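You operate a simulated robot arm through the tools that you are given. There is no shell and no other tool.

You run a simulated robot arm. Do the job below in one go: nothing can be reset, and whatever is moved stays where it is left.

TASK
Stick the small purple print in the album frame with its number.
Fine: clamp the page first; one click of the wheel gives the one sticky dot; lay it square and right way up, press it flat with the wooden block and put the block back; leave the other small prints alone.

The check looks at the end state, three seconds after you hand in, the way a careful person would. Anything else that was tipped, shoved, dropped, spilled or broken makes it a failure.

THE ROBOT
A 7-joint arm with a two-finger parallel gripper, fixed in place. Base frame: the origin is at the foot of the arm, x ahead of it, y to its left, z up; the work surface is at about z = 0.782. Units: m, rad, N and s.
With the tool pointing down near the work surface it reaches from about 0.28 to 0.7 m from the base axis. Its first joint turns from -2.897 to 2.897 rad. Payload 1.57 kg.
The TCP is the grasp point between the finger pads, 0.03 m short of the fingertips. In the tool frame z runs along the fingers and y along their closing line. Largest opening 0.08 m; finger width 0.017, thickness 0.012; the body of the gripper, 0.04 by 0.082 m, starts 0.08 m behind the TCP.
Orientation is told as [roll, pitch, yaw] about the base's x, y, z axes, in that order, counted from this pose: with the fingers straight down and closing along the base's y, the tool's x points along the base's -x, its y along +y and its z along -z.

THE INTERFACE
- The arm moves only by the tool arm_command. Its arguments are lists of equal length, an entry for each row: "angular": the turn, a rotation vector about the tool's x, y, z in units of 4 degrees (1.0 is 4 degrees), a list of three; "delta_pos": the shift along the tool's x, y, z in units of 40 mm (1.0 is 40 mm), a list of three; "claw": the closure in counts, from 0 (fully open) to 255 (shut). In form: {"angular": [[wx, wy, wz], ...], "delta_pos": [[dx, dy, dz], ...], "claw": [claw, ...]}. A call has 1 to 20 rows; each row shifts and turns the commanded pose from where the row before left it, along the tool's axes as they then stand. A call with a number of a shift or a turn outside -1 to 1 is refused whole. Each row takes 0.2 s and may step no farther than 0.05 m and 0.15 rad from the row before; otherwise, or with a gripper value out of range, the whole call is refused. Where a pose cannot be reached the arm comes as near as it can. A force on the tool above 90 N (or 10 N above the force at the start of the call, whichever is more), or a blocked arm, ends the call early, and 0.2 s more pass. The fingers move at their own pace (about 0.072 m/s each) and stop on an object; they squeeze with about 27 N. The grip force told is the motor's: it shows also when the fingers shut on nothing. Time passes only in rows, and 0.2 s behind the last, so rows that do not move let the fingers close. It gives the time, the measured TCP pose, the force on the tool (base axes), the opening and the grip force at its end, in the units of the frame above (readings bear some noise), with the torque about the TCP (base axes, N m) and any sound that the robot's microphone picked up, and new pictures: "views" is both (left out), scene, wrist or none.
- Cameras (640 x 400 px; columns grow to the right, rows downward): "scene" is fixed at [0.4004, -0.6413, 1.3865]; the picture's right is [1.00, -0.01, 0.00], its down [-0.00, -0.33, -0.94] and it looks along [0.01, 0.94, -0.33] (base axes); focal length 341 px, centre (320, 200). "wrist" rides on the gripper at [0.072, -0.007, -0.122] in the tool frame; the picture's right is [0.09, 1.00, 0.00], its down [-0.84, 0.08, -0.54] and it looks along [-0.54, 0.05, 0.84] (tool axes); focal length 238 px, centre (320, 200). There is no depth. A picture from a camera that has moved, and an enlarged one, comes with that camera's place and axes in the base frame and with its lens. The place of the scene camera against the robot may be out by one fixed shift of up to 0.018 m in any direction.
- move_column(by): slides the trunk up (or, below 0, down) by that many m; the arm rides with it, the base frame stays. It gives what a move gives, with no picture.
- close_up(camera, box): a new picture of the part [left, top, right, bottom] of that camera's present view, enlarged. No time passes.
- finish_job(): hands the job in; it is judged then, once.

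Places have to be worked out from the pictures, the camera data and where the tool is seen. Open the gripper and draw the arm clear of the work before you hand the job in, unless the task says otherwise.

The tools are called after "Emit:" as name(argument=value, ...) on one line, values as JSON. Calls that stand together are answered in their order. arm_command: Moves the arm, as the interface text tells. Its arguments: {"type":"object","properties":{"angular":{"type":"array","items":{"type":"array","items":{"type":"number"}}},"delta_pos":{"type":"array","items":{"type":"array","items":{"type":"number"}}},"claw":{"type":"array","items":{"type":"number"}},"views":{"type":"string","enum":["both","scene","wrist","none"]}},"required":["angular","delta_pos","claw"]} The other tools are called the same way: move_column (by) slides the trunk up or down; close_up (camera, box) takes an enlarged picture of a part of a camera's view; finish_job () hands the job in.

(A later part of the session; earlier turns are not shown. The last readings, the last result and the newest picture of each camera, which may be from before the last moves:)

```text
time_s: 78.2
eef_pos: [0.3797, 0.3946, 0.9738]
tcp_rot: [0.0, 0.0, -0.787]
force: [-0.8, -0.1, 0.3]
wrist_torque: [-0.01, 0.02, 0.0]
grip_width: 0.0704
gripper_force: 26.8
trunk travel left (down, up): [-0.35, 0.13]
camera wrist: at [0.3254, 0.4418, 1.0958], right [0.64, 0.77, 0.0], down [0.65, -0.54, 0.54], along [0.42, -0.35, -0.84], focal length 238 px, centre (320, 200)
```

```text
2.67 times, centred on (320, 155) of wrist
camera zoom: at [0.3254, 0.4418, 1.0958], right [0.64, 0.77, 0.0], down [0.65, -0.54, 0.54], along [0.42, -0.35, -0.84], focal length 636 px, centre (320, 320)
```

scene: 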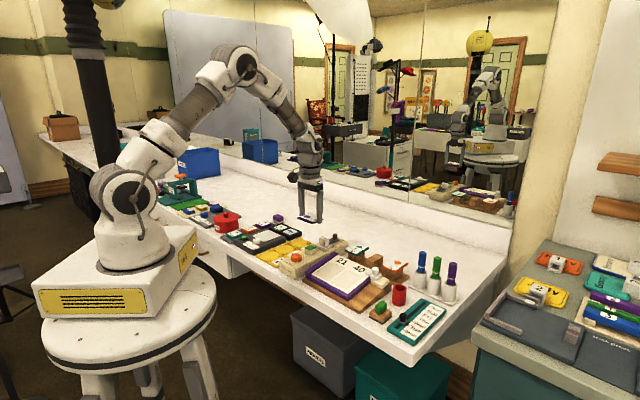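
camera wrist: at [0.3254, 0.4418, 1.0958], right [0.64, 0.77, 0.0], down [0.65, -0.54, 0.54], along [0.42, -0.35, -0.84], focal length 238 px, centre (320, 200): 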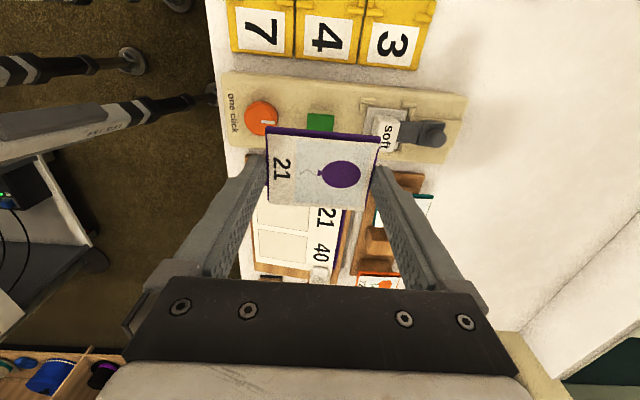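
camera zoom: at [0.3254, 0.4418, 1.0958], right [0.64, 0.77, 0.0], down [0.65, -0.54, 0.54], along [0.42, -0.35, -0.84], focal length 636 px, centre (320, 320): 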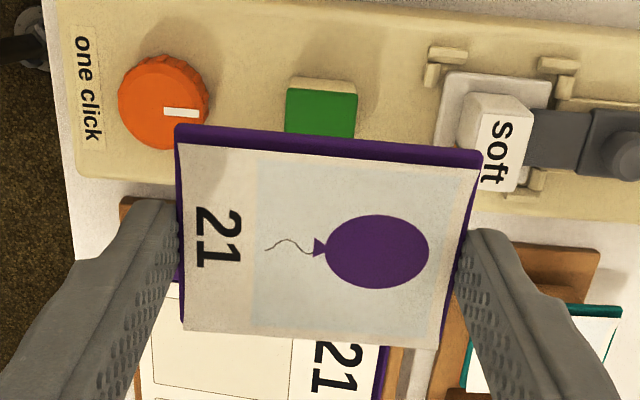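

Print orientation now matches the page. I move over frame 21 at safe height.

Emit:
arm_command(angular=[[0, 0, 0], [0, 0, 0], [0, 0, 0], [0, 0, 0], [0, 0, 0], [0, 0, 0], [0, 0, 0]], delta_pos=[[-0.538, -0.182, 0.285], [-0.538, -0.182, 0.285], [-0.538, -0.182, 0.285], [-0.538, -0.182, 0.285], [-0.538, -0.182, 0.285], [-0.538, -0.182, 0.285], [0, 0, 0]], claw=[90, 90, 90, 90, 90, 90, 90])

Emit:
close_up(camera="wrist", box=[200, 60, 440, 240])

Emit:
close_up(camera="scene", box=[300, 220, 396, 300])

```text
time_s: 79.8
eef_pos: [0.4419, 0.2732, 0.9044]
tcp_rot: [-0.001, -0.001, -0.785]
force: [0.2, -0.3, 0.2]
wrist_torque: [-0.01, 0.0, 0.04]
grip_width: 0.0702
gripper_force: 27.5
trunk travel left (down, up): [-0.35, 0.13]
camera wrist: at [0.3874, 0.3203, 1.026], right [0.64, 0.77, 0.0], down [0.65, -0.54, 0.54], along [0.42, -0.35, -0.84], focal length 238 px, centre (320, 200)
```

scene: 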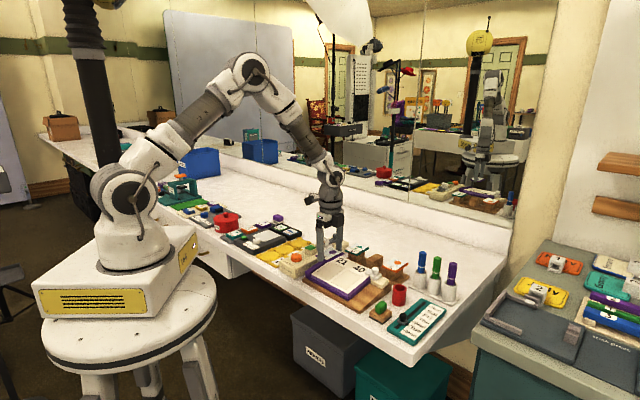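
wrist: 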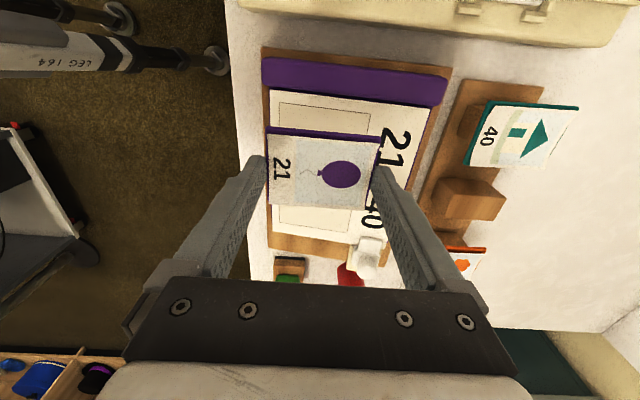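

```text
2.22 times, centred on (320, 150) of wrist
camera zoom: at [0.3874, 0.3203, 1.026], right [0.64, 0.77, 0.0], down [0.65, -0.54, 0.54], along [0.42, -0.35, -0.84], focal length 530 px, centre (320, 311)
```

zoom: 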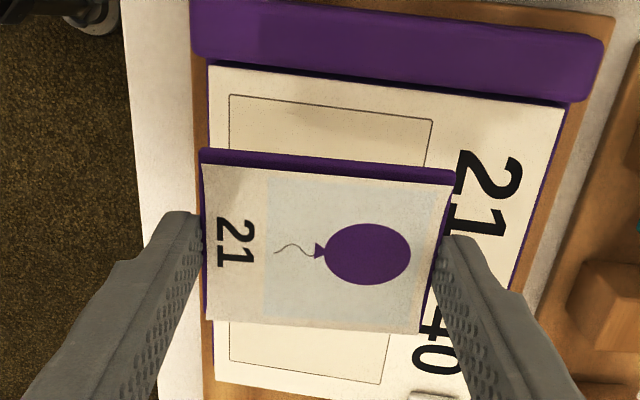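

```text
5.00 times, centred on (348, 260) of scene
camera zoom: at [0.4004, -0.6413, 1.3865], right [1.0, -0.01, 0.0], down [0.0, -0.33, -0.94], along [0.01, 0.94, -0.33], focal length 1705 px, centre (180, -100)
```

zoom: 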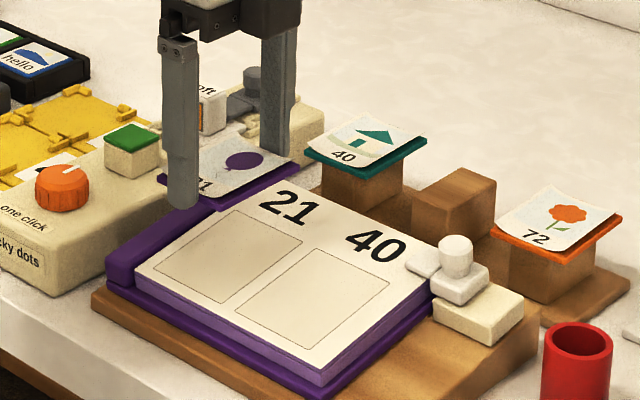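

The held print is exactly over frame 21 (both centred at r≈0.118, f≈0.507). I tilt the tool 8° to match the page slope and lower to just above it.

Emit:
arm_command(angular=[[-1, 0, 0], [-1, 0, 0], [0, 0, 0], [0, 0, 0], [0, 0, 0], [0, 0, 0], [0, 0, 0]], delta_pos=[[0, -0.044, 0], [0, -0.044, 0], [0, -0.04, 0.287], [0, -0.04, 0.287], [0, -0.04, 0.287], [0, -0.03, 0.215], [0, 0, 0]], claw=[90, 90, 90, 90, 90, 90, 90])

Emit:
close_up(camera="wrist", box=[200, 60, 440, 240])

Emit:
close_up(camera="scene", box=[310, 236, 382, 296])

```text
time_s: 81.4
eef_pos: [0.4396, 0.2687, 0.8603]
tcp_rot: [0.141, 0.0, -0.786]
force: [-0.1, 0.0, -0.3]
wrist_torque: [0.02, 0.0, 0.01]
grip_width: 0.0705
gripper_force: 26.9
trunk travel left (down, up): [-0.35, 0.13]
camera wrist: at [0.3717, 0.3056, 0.9805], right [0.63, 0.76, 0.14], down [0.59, -0.59, 0.55], along [0.5, -0.26, -0.83], focal length 238 px, centre (320, 200)
```

scene: 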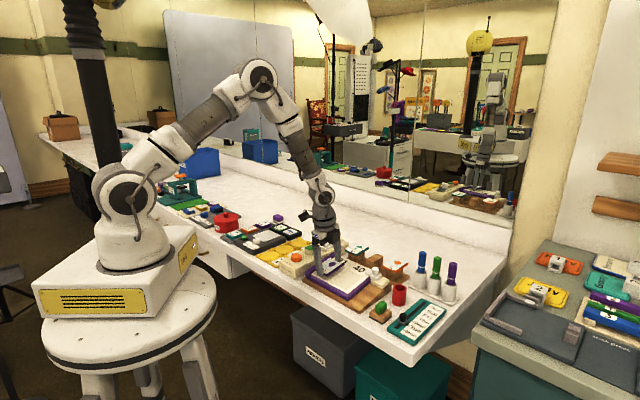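
wrist: 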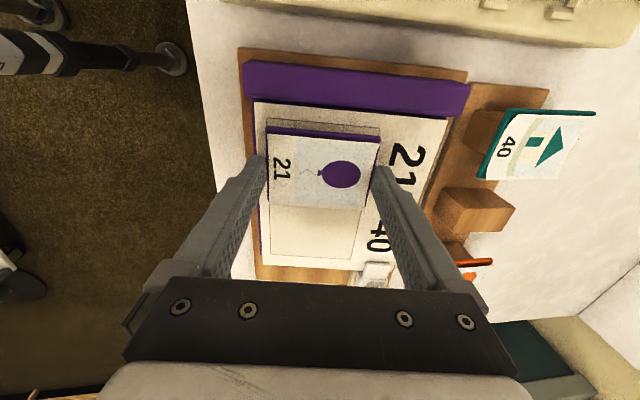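

```text
2.22 times, centred on (320, 150) of wrist
camera zoom: at [0.3717, 0.3056, 0.9805], right [0.63, 0.76, 0.14], down [0.59, -0.59, 0.55], along [0.5, -0.26, -0.83], focal length 530 px, centre (320, 311)
```

zoom: 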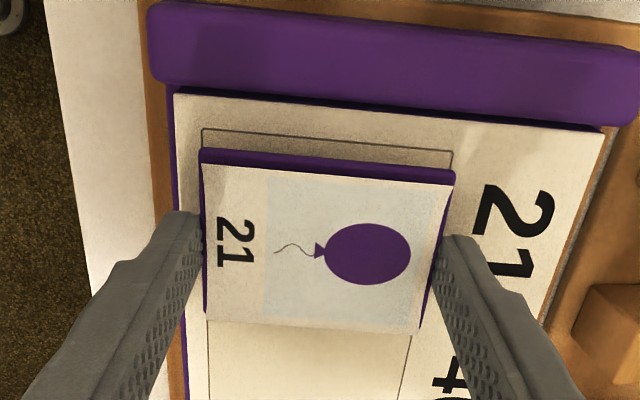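

```text
6.67 times, centred on (346, 266) of scene
camera zoom: at [0.4004, -0.6413, 1.3865], right [1.0, -0.01, 0.0], down [0.0, -0.33, -0.94], along [0.01, 0.94, -0.33], focal length 2274 px, centre (147, -240)
```

zoom: 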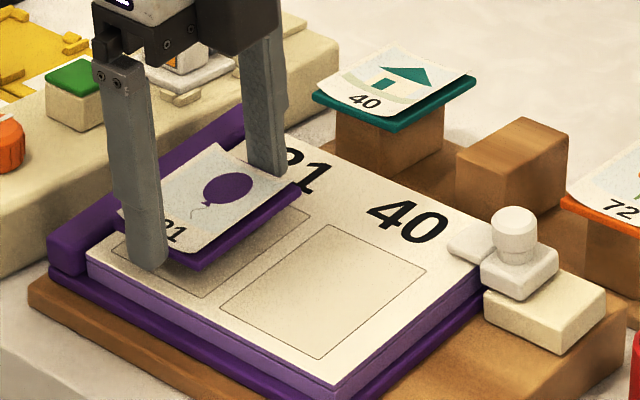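

In the tool frame the print and frame centres coincide and their edges are parallel. I approach along the tool axis, feeling for contact.

Emit:
arm_command(angular=[[0, 0, 0], [0, 0, 0], [0, 0, 0]], delta_pos=[[0, 0, 0.07], [0, 0, 0.07], [0, 0, 0]], claw=[90, 90, 90], views="none")

Emit:
arm_command(angular=[[0, 0, 0], [0, 0, 0]], delta_pos=[[0, 0, 0.03], [0, 0, 0]], claw=[90, 90], views="wrist")

Emit:
close_up(camera="scene", box=[310, 236, 382, 296])

```text
time_s: 82.2
eef_pos: [0.4383, 0.2698, 0.8543]
tcp_rot: [0.138, 0.0, -0.787]
force: [0.2, 0.4, 0.3]
wrist_torque: [0.0, 0.04, 0.0]
grip_width: 0.0706
gripper_force: 27.4
trunk travel left (down, up): [-0.35, 0.13]
```

```text
time_s: 82.8
eef_pos: [0.4379, 0.2707, 0.8539]
tcp_rot: [0.14, 0.001, -0.786]
force: [0.0, -0.4, -0.9]
wrist_torque: [0.0, -0.04, -0.01]
grip_width: 0.0706
gripper_force: 26.7
trunk travel left (down, up): [-0.35, 0.13]
camera wrist: at [0.3712, 0.3052, 0.9733], right [0.63, 0.76, 0.14], down [0.59, -0.59, 0.55], along [0.5, -0.26, -0.83], focal length 238 px, centre (320, 200)
```

wrist: 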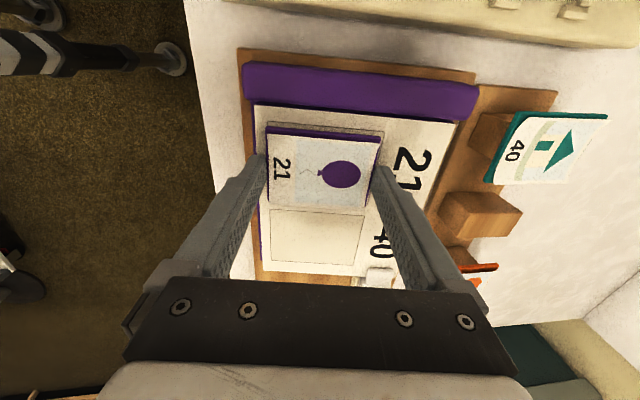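

```text
6.67 times, centred on (346, 266) of scene
camera zoom: at [0.4004, -0.6413, 1.3865], right [1.0, -0.01, 0.0], down [0.0, -0.33, -0.94], along [0.01, 0.94, -0.33], focal length 2274 px, centre (147, -240)
```

zoom: 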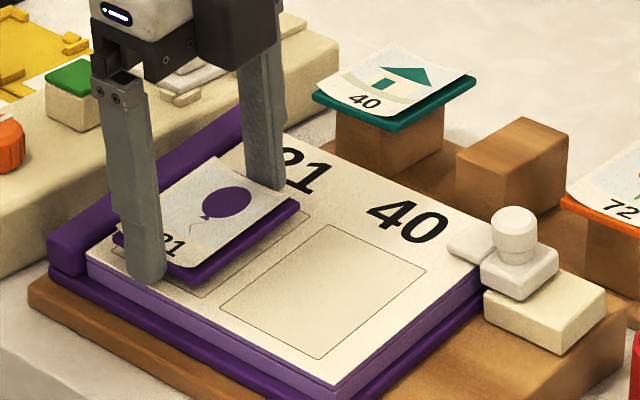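

Still no contact force. I go on in 1 mm steps.

Emit:
arm_command(angular=[[0, 0, 0], [0, 0, 0]], delta_pos=[[0, 0, 0.03], [0, 0, 0]], claw=[90, 90], views="none")

Emit:
arm_command(angular=[[0, 0, 0], [0, 0, 0]], delta_pos=[[0, 0, 0.03], [0, 0, 0]], claw=[90, 90], views="none")

Emit:
close_up(camera="wrist", box=[200, 60, 440, 240])

Emit:
close_up(camera="scene", box=[316, 246, 364, 286])

```text
time_s: 83.4
eef_pos: [0.4381, 0.2699, 0.8529]
tcp_rot: [0.139, 0.0, -0.786]
force: [0.4, 0.9, -0.3]
wrist_torque: [-0.02, 0.0, 0.0]
grip_width: 0.0704
gripper_force: 27.0
trunk travel left (down, up): [-0.35, 0.13]
```

```text
time_s: 84.0
eef_pos: [0.4393, 0.2699, 0.8517]
tcp_rot: [0.139, -0.001, -0.785]
force: [-0.7, -1.8, 5.3]
wrist_torque: [-0.14, 0.15, -0.02]
grip_width: 0.0706
gripper_force: 26.8
trunk travel left (down, up): [-0.35, 0.13]
```

```text
2.22 times, centred on (320, 150) of wrist
camera zoom: at [0.3723, 0.3053, 0.9718], right [0.63, 0.76, 0.14], down [0.59, -0.59, 0.55], along [0.5, -0.26, -0.83], focal length 530 px, centre (320, 311)
```

zoom: 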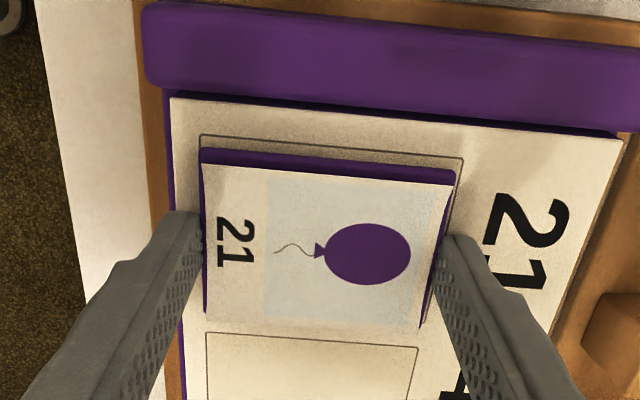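

```text
10.00 times, centred on (340, 266) of scene
camera zoom: at [0.4004, -0.6413, 1.3865], right [1.0, -0.01, 0.0], down [0.0, -0.33, -0.94], along [0.01, 0.94, -0.33], focal length 3410 px, centre (120, -460)
```

zoom: 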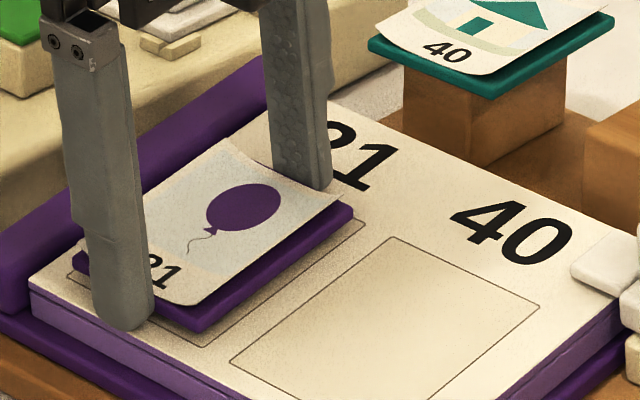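

Contact exactly at the predicted height. I back off 0.5 mm with a sub-millimetre centring shift, and release by opening the fingers a little.

Emit:
arm_command(angular=[[0, 0, 0], [0, 0, 0], [0, 0, 0], [0, 0, 0], [0, 0, 0]], delta_pos=[[0.02, 0.015, -0.02], [0, 0, 0], [0, 0, 0], [0, 0, 0], [0, 0, 0]], claw=[90, 90, 16, 10, 10], views="wrist")

Emit:
close_up(camera="wrist", box=[200, 60, 440, 240])

Emit:
close_up(camera="scene", box=[316, 246, 364, 286])

```text
time_s: 85.2
eef_pos: [0.4397, 0.2709, 0.8525]
tcp_rot: [0.142, 0.0, -0.786]
force: [2.3, 0.6, 7.1]
wrist_torque: [-0.11, 0.06, 0.0]
grip_width: 0.0738
gripper_force: 0.2
trunk travel left (down, up): [-0.35, 0.13]
camera wrist: at [0.3725, 0.3067, 0.972], right [0.63, 0.76, 0.14], down [0.59, -0.59, 0.55], along [0.5, -0.26, -0.82], focal length 238 px, centre (320, 200)
```

wrist: 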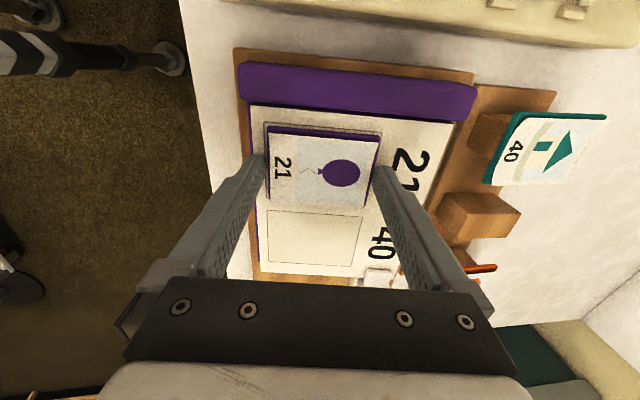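

```text
2.22 times, centred on (320, 150) of wrist
camera zoom: at [0.3725, 0.3067, 0.972], right [0.63, 0.76, 0.14], down [0.59, -0.59, 0.55], along [0.5, -0.26, -0.82], focal length 530 px, centre (320, 311)
```

zoom: 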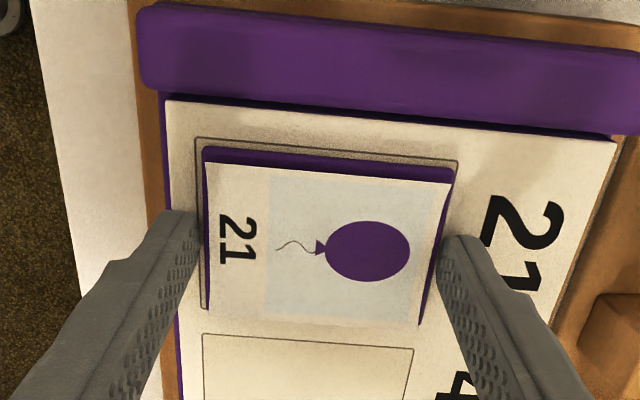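

```text
10.00 times, centred on (340, 266) of scene
camera zoom: at [0.4004, -0.6413, 1.3865], right [1.0, -0.01, 0.0], down [0.0, -0.33, -0.94], along [0.01, 0.94, -0.33], focal length 3410 px, centre (120, -460)
```

zoom: 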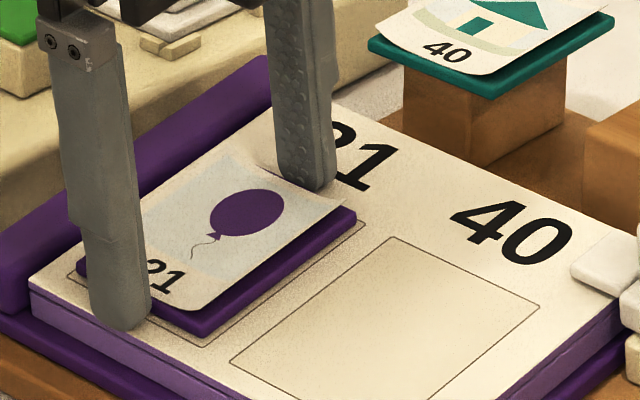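

Released; the print has dropped into the frame area. I withdraw along the tool axis and look.

Emit:
arm_command(angular=[[0, 0, 0], [0, 0, 0], [0, 0, 0], [0, 0, 0], [0, 0, 0], [0, 0, 0]], delta_pos=[[0, 0, -0.1], [0, 0, -0.3], [0, 0, -0.6], [0, 0, -0.8], [0, 0, -0.8], [0, 0, 0]], claw=[10, 10, 0, 0, 0, 0])

Emit:
close_up(camera="wrist", box=[220, 80, 420, 230])

Emit:
close_up(camera="scene", box=[316, 246, 364, 286])

```text
time_s: 86.6
eef_pos: [0.4304, 0.2602, 0.9542]
tcp_rot: [0.141, -0.001, -0.786]
force: [0.1, -0.1, -0.3]
wrist_torque: [0.02, -0.01, 0.0]
grip_width: 0.0799
gripper_force: 0.0
trunk travel left (down, up): [-0.35, 0.13]
camera wrist: at [0.3641, 0.2957, 1.0748], right [0.63, 0.76, 0.14], down [0.59, -0.59, 0.55], along [0.5, -0.26, -0.83], focal length 238 px, centre (320, 200)
```

scene: 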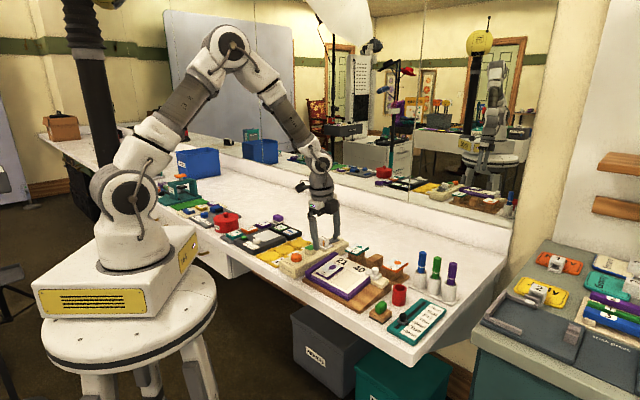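
wrist: 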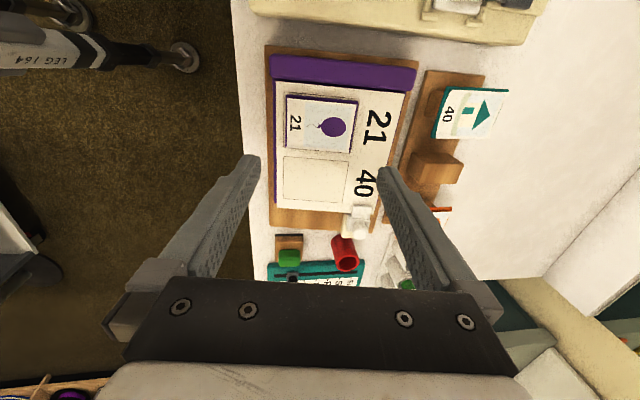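

```text
2.67 times, centred on (320, 155) of wrist
camera zoom: at [0.3641, 0.2957, 1.0748], right [0.63, 0.76, 0.14], down [0.59, -0.59, 0.55], along [0.5, -0.26, -0.83], focal length 636 px, centre (320, 320)
```

zoom: 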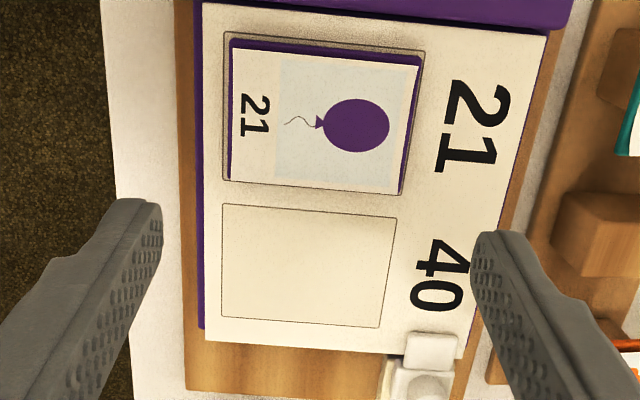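

```text
10.00 times, centred on (340, 266) of scene
camera zoom: at [0.4004, -0.6413, 1.3865], right [1.0, -0.01, 0.0], down [0.0, -0.33, -0.94], along [0.01, 0.94, -0.33], focal length 3410 px, centre (120, -460)
```

zoom: 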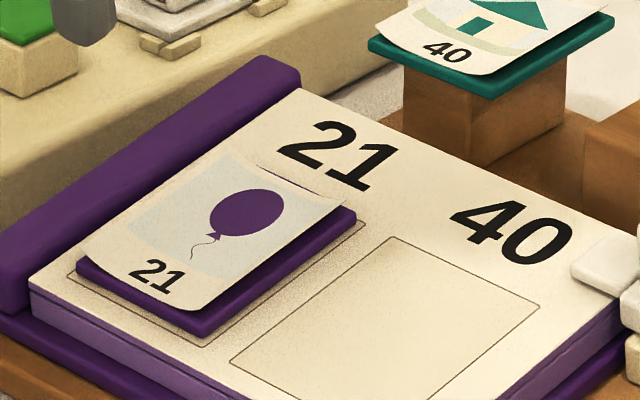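

The print lies inside frame 21, square and right way up. Next the wooden block: I undo the tilt and rotate back to 45° yaw.

Emit:
arm_command(angular=[[1, 0, 0], [1, 0, 0], [0, 0, -1], [0, 0, -1], [0, 0, -1], [0, 0, -1], [0, 0, -1], [0, 0, -1], [0, 0, -1], [0, 0, -1], [0, 0, -1], [0, 0, -1], [0, 0, -1], [0, 0, -1], [0, 0, -1], [0, 0, -1], [0, 0, -1], [0, 0, -1], [0, 0, -1], [0, 0, -1]], delta_pos=[[0, 0, 0], [0, 0, 0], [0, 0, 0], [0, 0, 0], [0, 0, 0], [0, 0, 0], [0, 0, 0], [0, 0, 0], [0, 0, 0], [0, 0, 0], [0, 0, 0], [0, 0, 0], [0, 0, 0], [0, 0, 0], [0, 0, 0], [0, 0, 0], [0, 0, 0], [0, 0, 0], [0, 0, 0], [0, 0, 0]], claw=[0, 0, 0, 0, 0, 0, 0, 0, 0, 0, 0, 0, 0, 0, 0, 0, 0, 0, 0, 0], views="none")

Emit:
arm_command(angular=[[0, 0, -1], [0, 0, -1], [0, 0, -1], [0, 0, -1], [0, 0, -0.5], [0, 0, 0], [0, 0, 0], [0, 0, 0], [0, 0, 0], [0, 0, 0], [0, 0, 0], [0, 0, 0]], delta_pos=[[0, 0, 0], [0, 0, 0], [0, 0, 0], [0, 0, 0], [0, 0, 0], [0.367, -0.79, -0.07], [0.367, -0.79, -0.07], [0.367, -0.79, -0.07], [0.367, -0.79, -0.07], [0.367, -0.79, -0.07], [0.367, -0.79, -0.07], [0, 0, 0]], claw=[0, 0, 0, 0, 0, 0, 0, 0, 0, 0, 0, 0])

Emit:
close_up(camera="wrist", box=[260, 130, 380, 230])

```text
time_s: 90.8
eef_pos: [0.428, 0.2615, 0.9545]
tcp_rot: [0.0, -0.002, 0.472]
force: [0.5, -0.3, 0.6]
wrist_torque: [-0.02, 0.02, -0.02]
grip_width: 0.0799
gripper_force: 0.0
trunk travel left (down, up): [-0.35, 0.13]
```

```text
time_s: 93.4
eef_pos: [0.4991, 0.0638, 0.9714]
tcp_rot: [0.0, 0.001, 0.785]
force: [0.8, -0.2, 0.9]
wrist_torque: [0.0, -0.01, -0.03]
grip_width: 0.0798
gripper_force: 0.1
trunk travel left (down, up): [-0.35, 0.13]
camera wrist: at [0.4543, 0.009, 1.0941], right [-0.77, 0.64, 0.0], down [0.54, 0.65, 0.54], along [0.35, 0.42, -0.84], focal length 238 px, centre (320, 200)
```

scene: 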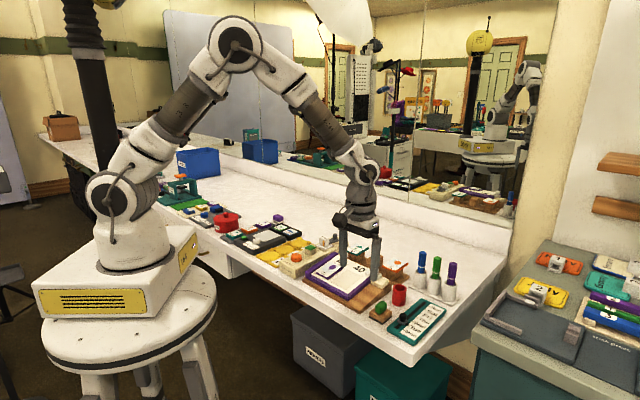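
wrist: 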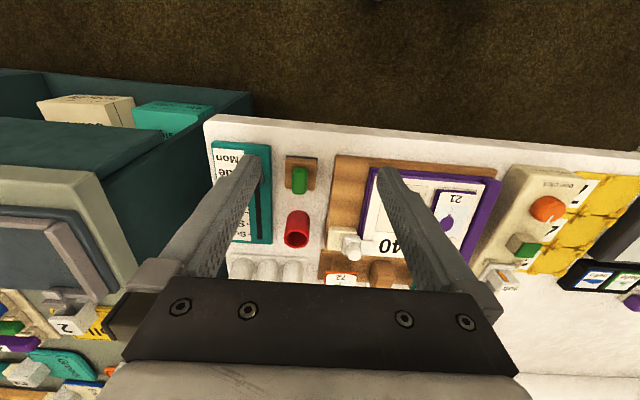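

```text
4.00 times, centred on (320, 180) of wrist
camera zoom: at [0.4543, 0.009, 1.0941], right [-0.77, 0.64, 0.0], down [0.54, 0.65, 0.54], along [0.35, 0.42, -0.84], focal length 953 px, centre (320, 280)
```

zoom: 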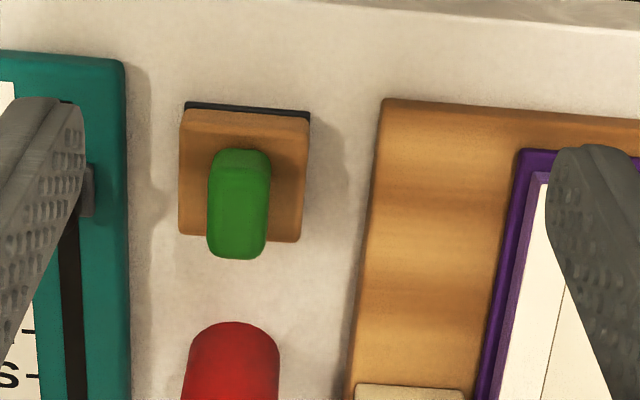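

Block is at r≈0.329, f≈0.478 with a handle ~20 mm wide across r. I move above it with a 44 mm opening.

Emit:
arm_command(angular=[[0, 0, 0], [0, 0, 0], [0, 0, 0], [0, 0, 0], [0, 0, 0], [0, 0, 0]], delta_pos=[[-0.394, -0.1025, 0.557], [-0.394, -0.1025, 0.557], [-0.394, -0.1025, 0.557], [-0.394, -0.1025, 0.557], [-0.394, -0.1025, 0.557], [0, 0, 0]], claw=[115, 115, 115, 115, 115, 115])

Emit:
close_up(camera="wrist", box=[250, 80, 390, 190])

Emit:
close_up(camera="scene", box=[355, 276, 415, 326])

```text
time_s: 94.8
eef_pos: [0.569, 0.1045, 0.8589]
tcp_rot: [0.001, 0.001, 0.784]
force: [-0.5, 0.0, -0.1]
wrist_torque: [0.0, -0.03, 0.0]
grip_width: 0.044
gripper_force: 0.0
trunk travel left (down, up): [-0.35, 0.13]
camera wrist: at [0.5237, 0.0501, 0.9811], right [-0.77, 0.64, 0.0], down [0.54, 0.65, 0.54], along [0.35, 0.42, -0.84], focal length 238 px, centre (320, 200)
```

scene: 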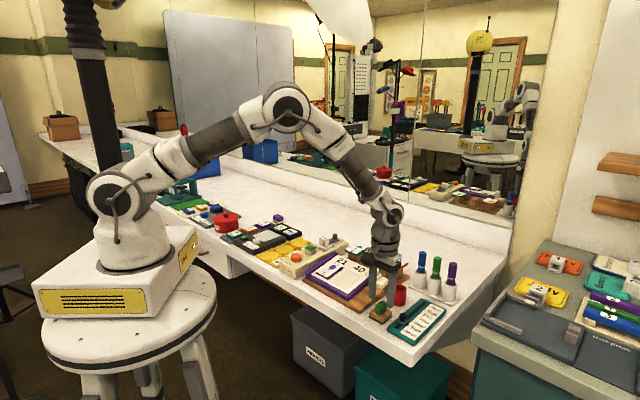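
wrist: 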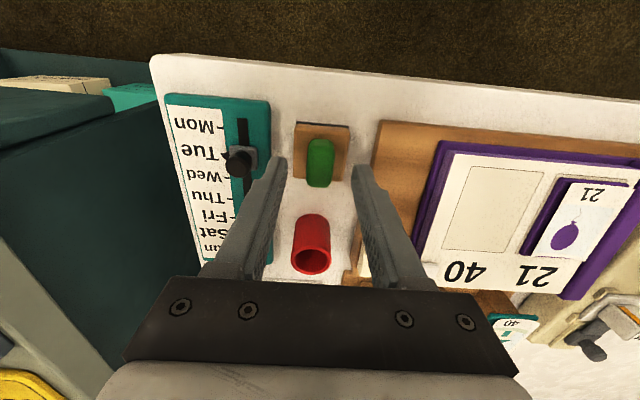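

```text
3.64 times, centred on (320, 135) of wrist
camera zoom: at [0.5237, 0.0501, 0.9811], right [-0.77, 0.64, 0.0], down [0.54, 0.65, 0.54], along [0.35, 0.42, -0.84], focal length 867 px, centre (320, 436)
```

zoom: 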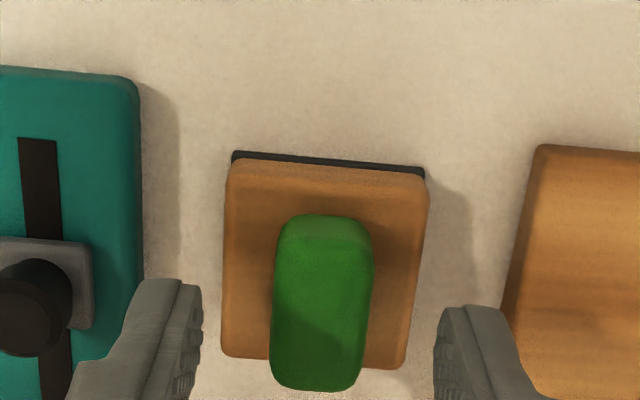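

```text
8.00 times, centred on (385, 301) of scene
camera zoom: at [0.4004, -0.6413, 1.3865], right [1.0, -0.01, 0.0], down [0.0, -0.33, -0.94], along [0.01, 0.94, -0.33], focal length 2728 px, centre (-200, -608)
```

zoom: 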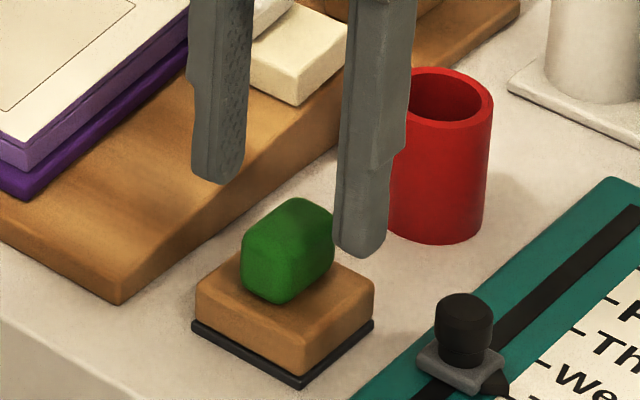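

Fingers straddle the handle and are clear of cup and calendar. I descend to the handle's lower part and close.

Emit:
arm_command(angular=[[0, 0, 0], [0, 0, 0], [0, 0, 0], [0, 0, 0], [0, 0, 0]], delta_pos=[[0, 0, 0.2], [0, 0, 0.2], [0, 0, 0.15], [0, 0, 0.1], [0, 0, 0]], claw=[115, 115, 115, 115, 115], views="wrist")

Emit:
close_up(camera="scene", box=[355, 276, 415, 326])

```text
time_s: 96.0
eef_pos: [0.5707, 0.1062, 0.8325]
tcp_rot: [-0.001, -0.001, 0.785]
force: [-0.7, -1.1, 0.0]
wrist_torque: [-0.03, -0.03, -0.02]
grip_width: 0.0438
gripper_force: 0.1
trunk travel left (down, up): [-0.35, 0.13]
camera wrist: at [0.5253, 0.0518, 0.9555], right [-0.77, 0.64, 0.0], down [0.54, 0.65, 0.54], along [0.35, 0.42, -0.84], focal length 238 px, centre (320, 200)
```

wrist: 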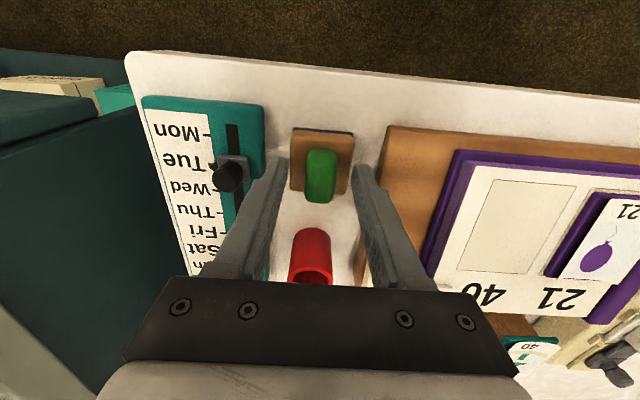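

```text
8.00 times, centred on (385, 301) of scene
camera zoom: at [0.4004, -0.6413, 1.3865], right [1.0, -0.01, 0.0], down [0.0, -0.33, -0.94], along [0.01, 0.94, -0.33], focal length 2728 px, centre (-200, -608)
```

zoom: 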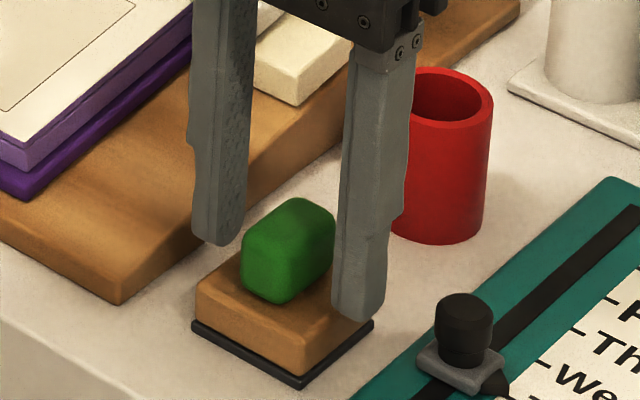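

I raise 2 mm to stay clear of the wooden body and close on the handle.

Emit:
arm_command(angular=[[0, 0, 0], [0, 0, 0], [0, 0, 0], [0, 0, 0], [0, 0, 0]], delta_pos=[[0, 0, -0.05], [0, 0, 0], [0, 0, 0], [0, 0, 0], [0, 0, 0]], claw=[115, 160, 230, 230, 230], views="wrist")

Emit:
close_up(camera="scene", box=[355, 276, 415, 326])

Emit:
close_up(camera="wrist", box=[260, 100, 380, 210])

```text
time_s: 97.2
eef_pos: [0.5704, 0.1066, 0.8356]
tcp_rot: [-0.001, -0.001, 0.785]
force: [-0.6, 0.1, -0.6]
wrist_torque: [0.0, 0.03, 0.01]
grip_width: 0.0193
gripper_force: 26.7
trunk travel left (down, up): [-0.35, 0.13]
camera wrist: at [0.5254, 0.0514, 0.9577], right [-0.77, 0.64, 0.0], down [0.54, 0.65, 0.54], along [0.35, 0.42, -0.84], focal length 238 px, centre (320, 200)
```

wrist: 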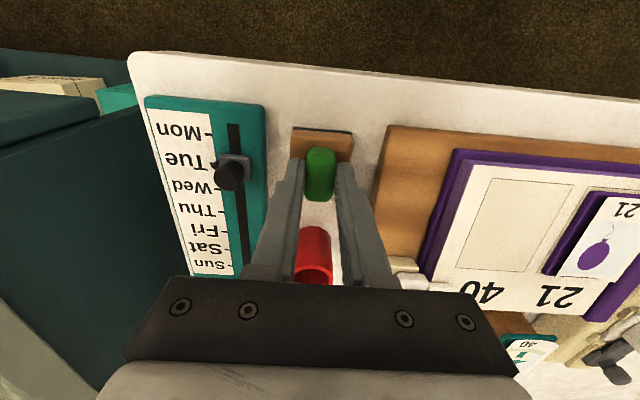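

```text
8.00 times, centred on (385, 301) of scene
camera zoom: at [0.4004, -0.6413, 1.3865], right [1.0, -0.01, 0.0], down [0.0, -0.33, -0.94], along [0.01, 0.94, -0.33], focal length 2728 px, centre (-200, -608)
```

zoom: 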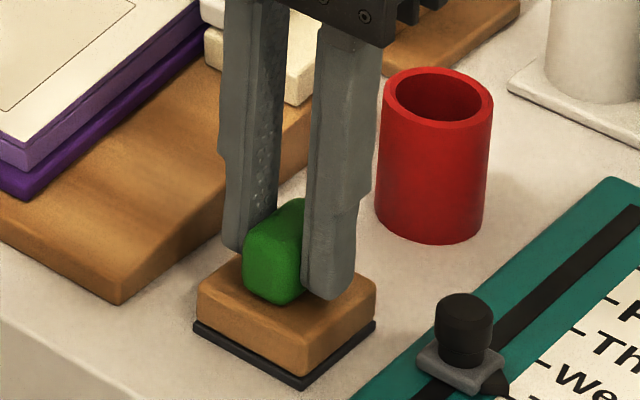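

```text
3.64 times, centred on (320, 155) of wrist
camera zoom: at [0.5254, 0.0514, 0.9577], right [-0.77, 0.64, 0.0], down [0.54, 0.65, 0.54], along [0.35, 0.42, -0.84], focal length 867 px, centre (320, 364)
```

zoom: 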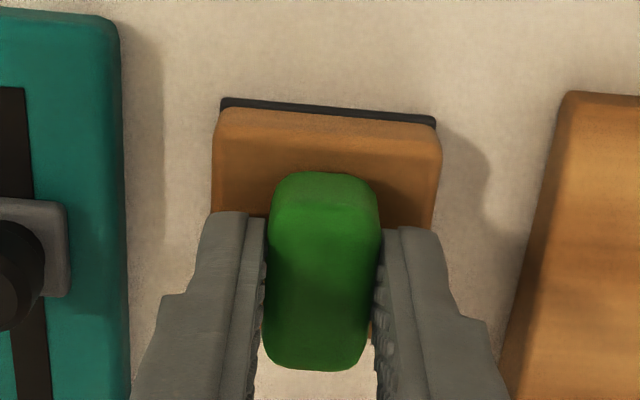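

Handle gripped (19 mm). I lift the block straight up and carry it over the print in frame 21.

Emit:
arm_command(angular=[[0, 0, 0], [0, 0, 0], [0, 0, 0], [0, 0, 0], [0, 0, 0]], delta_pos=[[0, 0, -0.425], [0, 0, -0.7], [0, 0, -0.75], [0, 0, -0.75], [0, 0, 0]], claw=[230, 230, 230, 230, 230], views="none")

Emit:
close_up(camera="scene", box=[355, 246, 415, 326])

Emit:
arm_command(angular=[[0, 0, 0], [0, 0, 0], [0, 0, 0], [0, 0, 0], [0, 0, 0], [0, 0, 0], [0, 0, 0]], delta_pos=[[-0.089, 0.875, 0], [-0.089, 0.875, 0], [-0.089, 0.875, 0], [-0.089, 0.875, 0], [-0.089, 0.875, 0], [-0.089, 0.875, 0], [0, 0, 0]], claw=[230, 230, 230, 230, 230, 230, 230])

Emit:
close_up(camera="wrist", box=[220, 60, 420, 220])

Emit:
close_up(camera="scene", box=[300, 220, 380, 290])

```text
time_s: 98.4
eef_pos: [0.5714, 0.1047, 0.9422]
tcp_rot: [0.0, -0.001, 0.785]
force: [-0.9, 0.6, -2.2]
wrist_torque: [-0.01, 0.0, 0.02]
grip_width: 0.0194
gripper_force: 27.3
trunk travel left (down, up): [-0.35, 0.13]
```

```text
5.00 times, centred on (385, 286) of scene
camera zoom: at [0.4004, -0.6413, 1.3865], right [1.0, -0.01, 0.0], down [0.0, -0.33, -0.94], along [0.01, 0.94, -0.33], focal length 1705 px, centre (-5, -230)
```

zoom: 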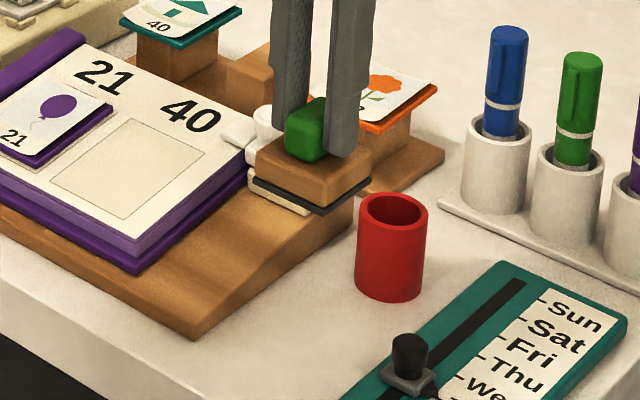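

```text
time_s: 100.0
eef_pos: [0.437, 0.2679, 0.945]
tcp_rot: [-0.002, 0.0, 0.785]
force: [0.3, 0.8, -1.2]
wrist_torque: [0.02, -0.01, 0.02]
grip_width: 0.0195
gripper_force: 27.5
trunk travel left (down, up): [-0.35, 0.13]
camera wrist: at [0.3915, 0.2128, 1.0667], right [-0.77, 0.64, 0.0], down [0.54, 0.65, 0.54], along [0.35, 0.42, -0.84], focal length 238 px, centre (320, 200)
```

scene: 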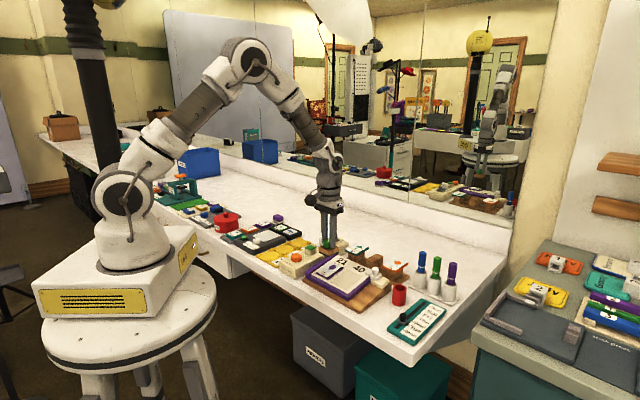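
wrist: 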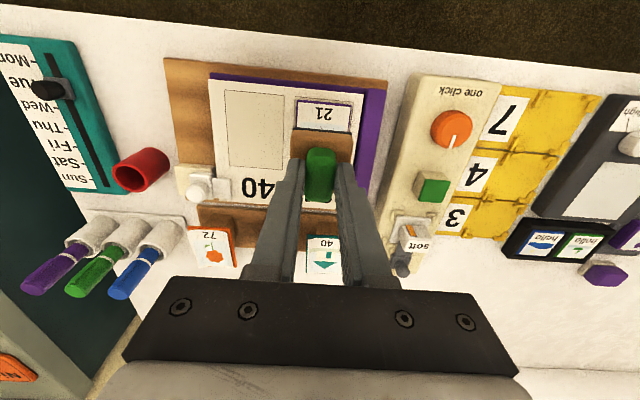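

```text
2.50 times, centred on (320, 140) of wrist
camera zoom: at [0.3915, 0.2128, 1.0667], right [-0.77, 0.64, 0.0], down [0.54, 0.65, 0.54], along [0.35, 0.42, -0.84], focal length 596 px, centre (320, 350)
```

zoom: 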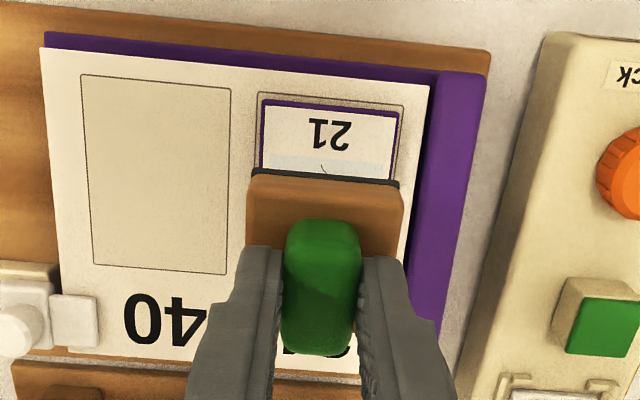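

```text
5.71 times, centred on (340, 255) of scene
camera zoom: at [0.4004, -0.6413, 1.3865], right [1.0, -0.01, 0.0], down [0.0, -0.33, -0.94], along [0.01, 0.94, -0.33], focal length 1949 px, centre (206, -114)
```

zoom: 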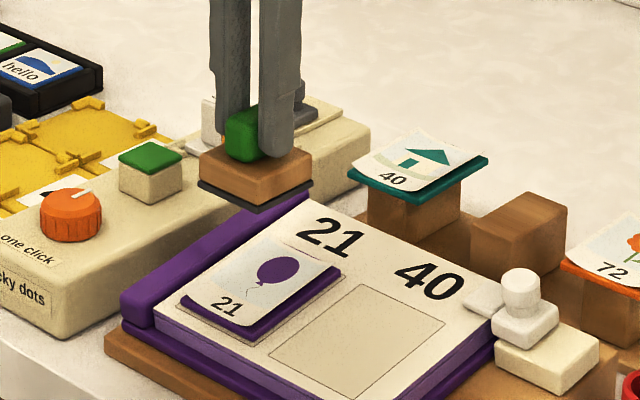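

The dark base is the block's own sole, so its bottom is 53.5 mm below the TCP. I tilt 8° to match the page and lower to a few mm above the print.

Emit:
arm_command(angular=[[0, -1, 0], [0, -1, 0], [0, 0, 0], [0, 0, 0], [0, 0, 0], [0, 0, 0], [0, 0, 0], [0, 0, 0]], delta_pos=[[0, 0, 0], [0, 0, 0], [0.037, 0, 0.262], [0.037, 0, 0.262], [0.037, 0, 0.262], [0.037, 0, 0.262], [0.037, 0, 0.262], [0, 0, 0]], claw=[230, 230, 230, 230, 230, 230, 230, 230])

Emit:
close_up(camera="wrist", box=[220, 60, 420, 220])

Emit:
close_up(camera="scene", box=[312, 240, 372, 290])

```text
time_s: 101.8
eef_pos: [0.4365, 0.2693, 0.8893]
tcp_rot: [0.0, -0.139, 0.785]
force: [0.3, -0.1, -3.2]
wrist_torque: [0.02, 0.01, -0.01]
grip_width: 0.0194
gripper_force: 26.6
trunk travel left (down, up): [-0.35, 0.13]
camera wrist: at [0.3799, 0.2025, 1.0002], right [-0.77, 0.64, -0.01], down [0.48, 0.59, 0.65], along [0.43, 0.5, -0.76], focal length 238 px, centre (320, 200)
```

scene: 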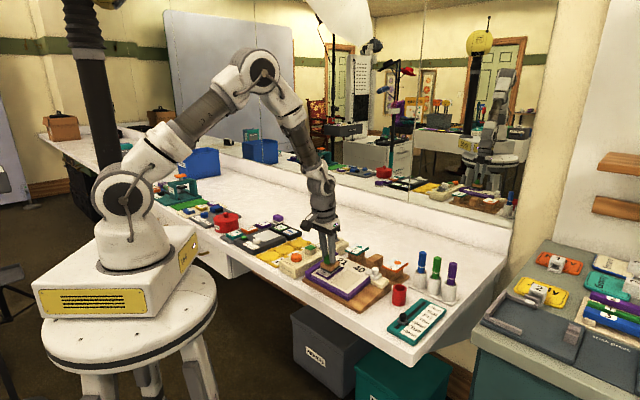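
wrist: 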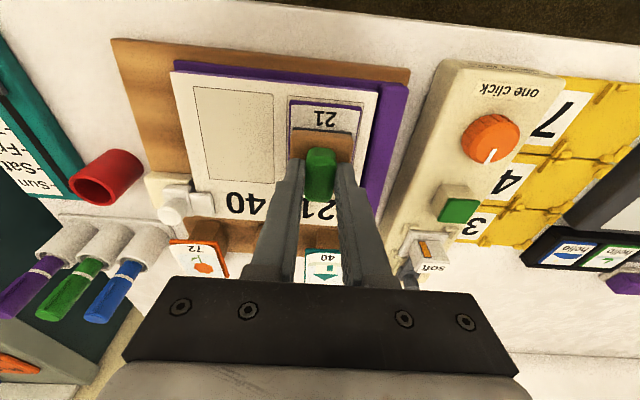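

```text
2.50 times, centred on (320, 140) of wrist
camera zoom: at [0.3799, 0.2025, 1.0002], right [-0.77, 0.64, -0.01], down [0.48, 0.59, 0.65], along [0.43, 0.5, -0.76], focal length 596 px, centre (320, 350)
```

zoom: 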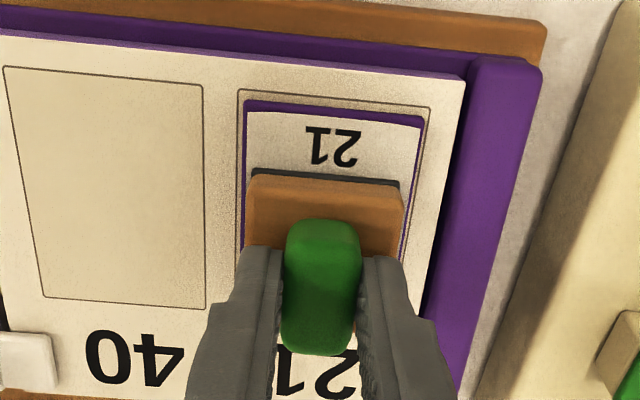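

```text
8.00 times, centred on (342, 265) of scene
camera zoom: at [0.4004, -0.6413, 1.3865], right [1.0, -0.01, 0.0], down [0.0, -0.33, -0.94], along [0.01, 0.94, -0.33], focal length 2728 px, centre (144, -320)
```

zoom: 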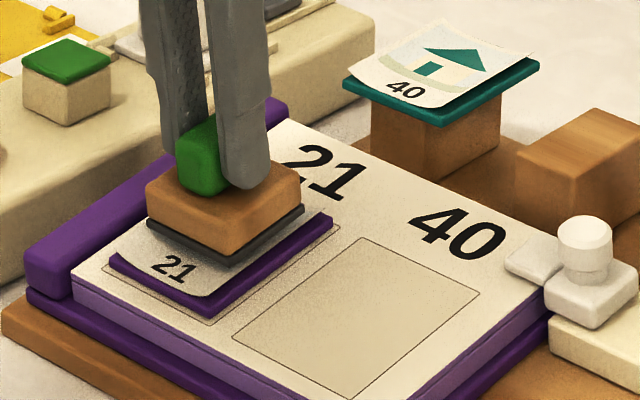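

The block hovers parallel over the print. I press down along the tool axis step by step.

Emit:
arm_command(angular=[[0, 0, 0], [0, 0, 0], [0, 0, 0]], delta_pos=[[0, 0, 0.07], [0, 0, 0.05], [0, 0, 0]], claw=[230, 230, 230], views="none")

Emit:
arm_command(angular=[[0, 0, 0], [0, 0, 0]], delta_pos=[[0, 0, 0.04], [0, 0, 0]], claw=[230, 230], views="none")

Emit:
arm_command(angular=[[0, 0, 0], [0, 0, 0]], delta_pos=[[0, 0, 0.04], [0, 0, 0]], claw=[230, 230], views="none")

Emit:
close_up(camera="scene", box=[312, 240, 372, 290])

```text
time_s: 102.6
eef_pos: [0.4377, 0.2689, 0.8839]
tcp_rot: [0.0, -0.139, 0.786]
force: [0.0, 0.1, -1.1]
wrist_torque: [0.0, 0.01, 0.02]
grip_width: 0.0196
gripper_force: 26.9
trunk travel left (down, up): [-0.35, 0.13]
```

```text
time_s: 103.2
eef_pos: [0.4377, 0.2697, 0.8829]
tcp_rot: [0.001, -0.14, 0.787]
force: [-0.7, -0.5, -0.8]
wrist_torque: [-0.01, -0.01, -0.04]
grip_width: 0.0194
gripper_force: 27.0
trunk travel left (down, up): [-0.35, 0.13]
```

```text
time_s: 103.8
eef_pos: [0.4398, 0.271, 0.8822]
tcp_rot: [-0.001, -0.142, 0.785]
force: [-3.2, -5.0, 12.7]
wrist_torque: [-0.14, 0.16, 0.0]
grip_width: 0.0193
gripper_force: 26.8
trunk travel left (down, up): [-0.35, 0.13]
```

```text
8.00 times, centred on (342, 265) of scene
camera zoom: at [0.4004, -0.6413, 1.3865], right [1.0, -0.01, 0.0], down [0.0, -0.33, -0.94], along [0.01, 0.94, -0.33], focal length 2728 px, centre (144, -320)
```

zoom: 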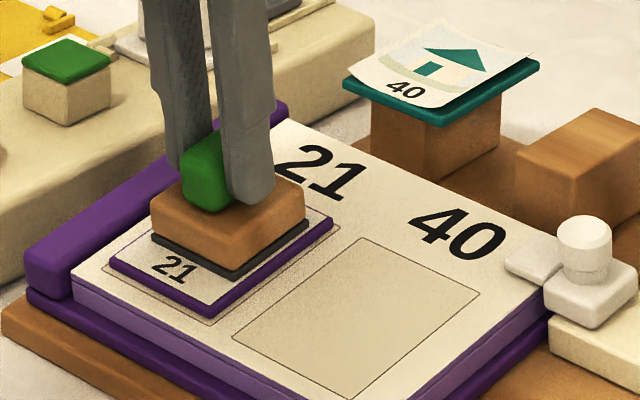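

The picture has gone flat at 13 N. I press a bit firmer for a moment to be sure it bonds.

Emit:
arm_command(angular=[[0, 0, 0], [0, 0, 0], [0, 0, 0], [0, 0, 0], [0, 0, 0]], delta_pos=[[0, 0, 0.025], [0, 0, 0], [0, 0, 0], [0, 0, 0], [0, 0, 0]], claw=[230, 230, 230, 230, 230], views="none")

Emit:
close_up(camera="scene", box=[312, 240, 372, 290])

```text
time_s: 105.0
eef_pos: [0.4377, 0.2697, 0.8821]
tcp_rot: [-0.002, -0.146, 0.786]
force: [1.3, -4.9, 30.6]
wrist_torque: [-0.05, -0.08, 0.01]
grip_width: 0.0198
gripper_force: 27.1
trunk travel left (down, up): [-0.35, 0.13]
```

```text
8.00 times, centred on (342, 265) of scene
camera zoom: at [0.4004, -0.6413, 1.3865], right [1.0, -0.01, 0.0], down [0.0, -0.33, -0.94], along [0.01, 0.94, -0.33], focal length 2728 px, centre (144, -320)
```

zoom: 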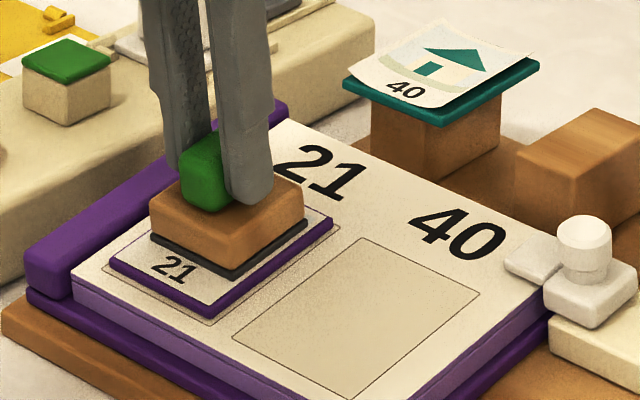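

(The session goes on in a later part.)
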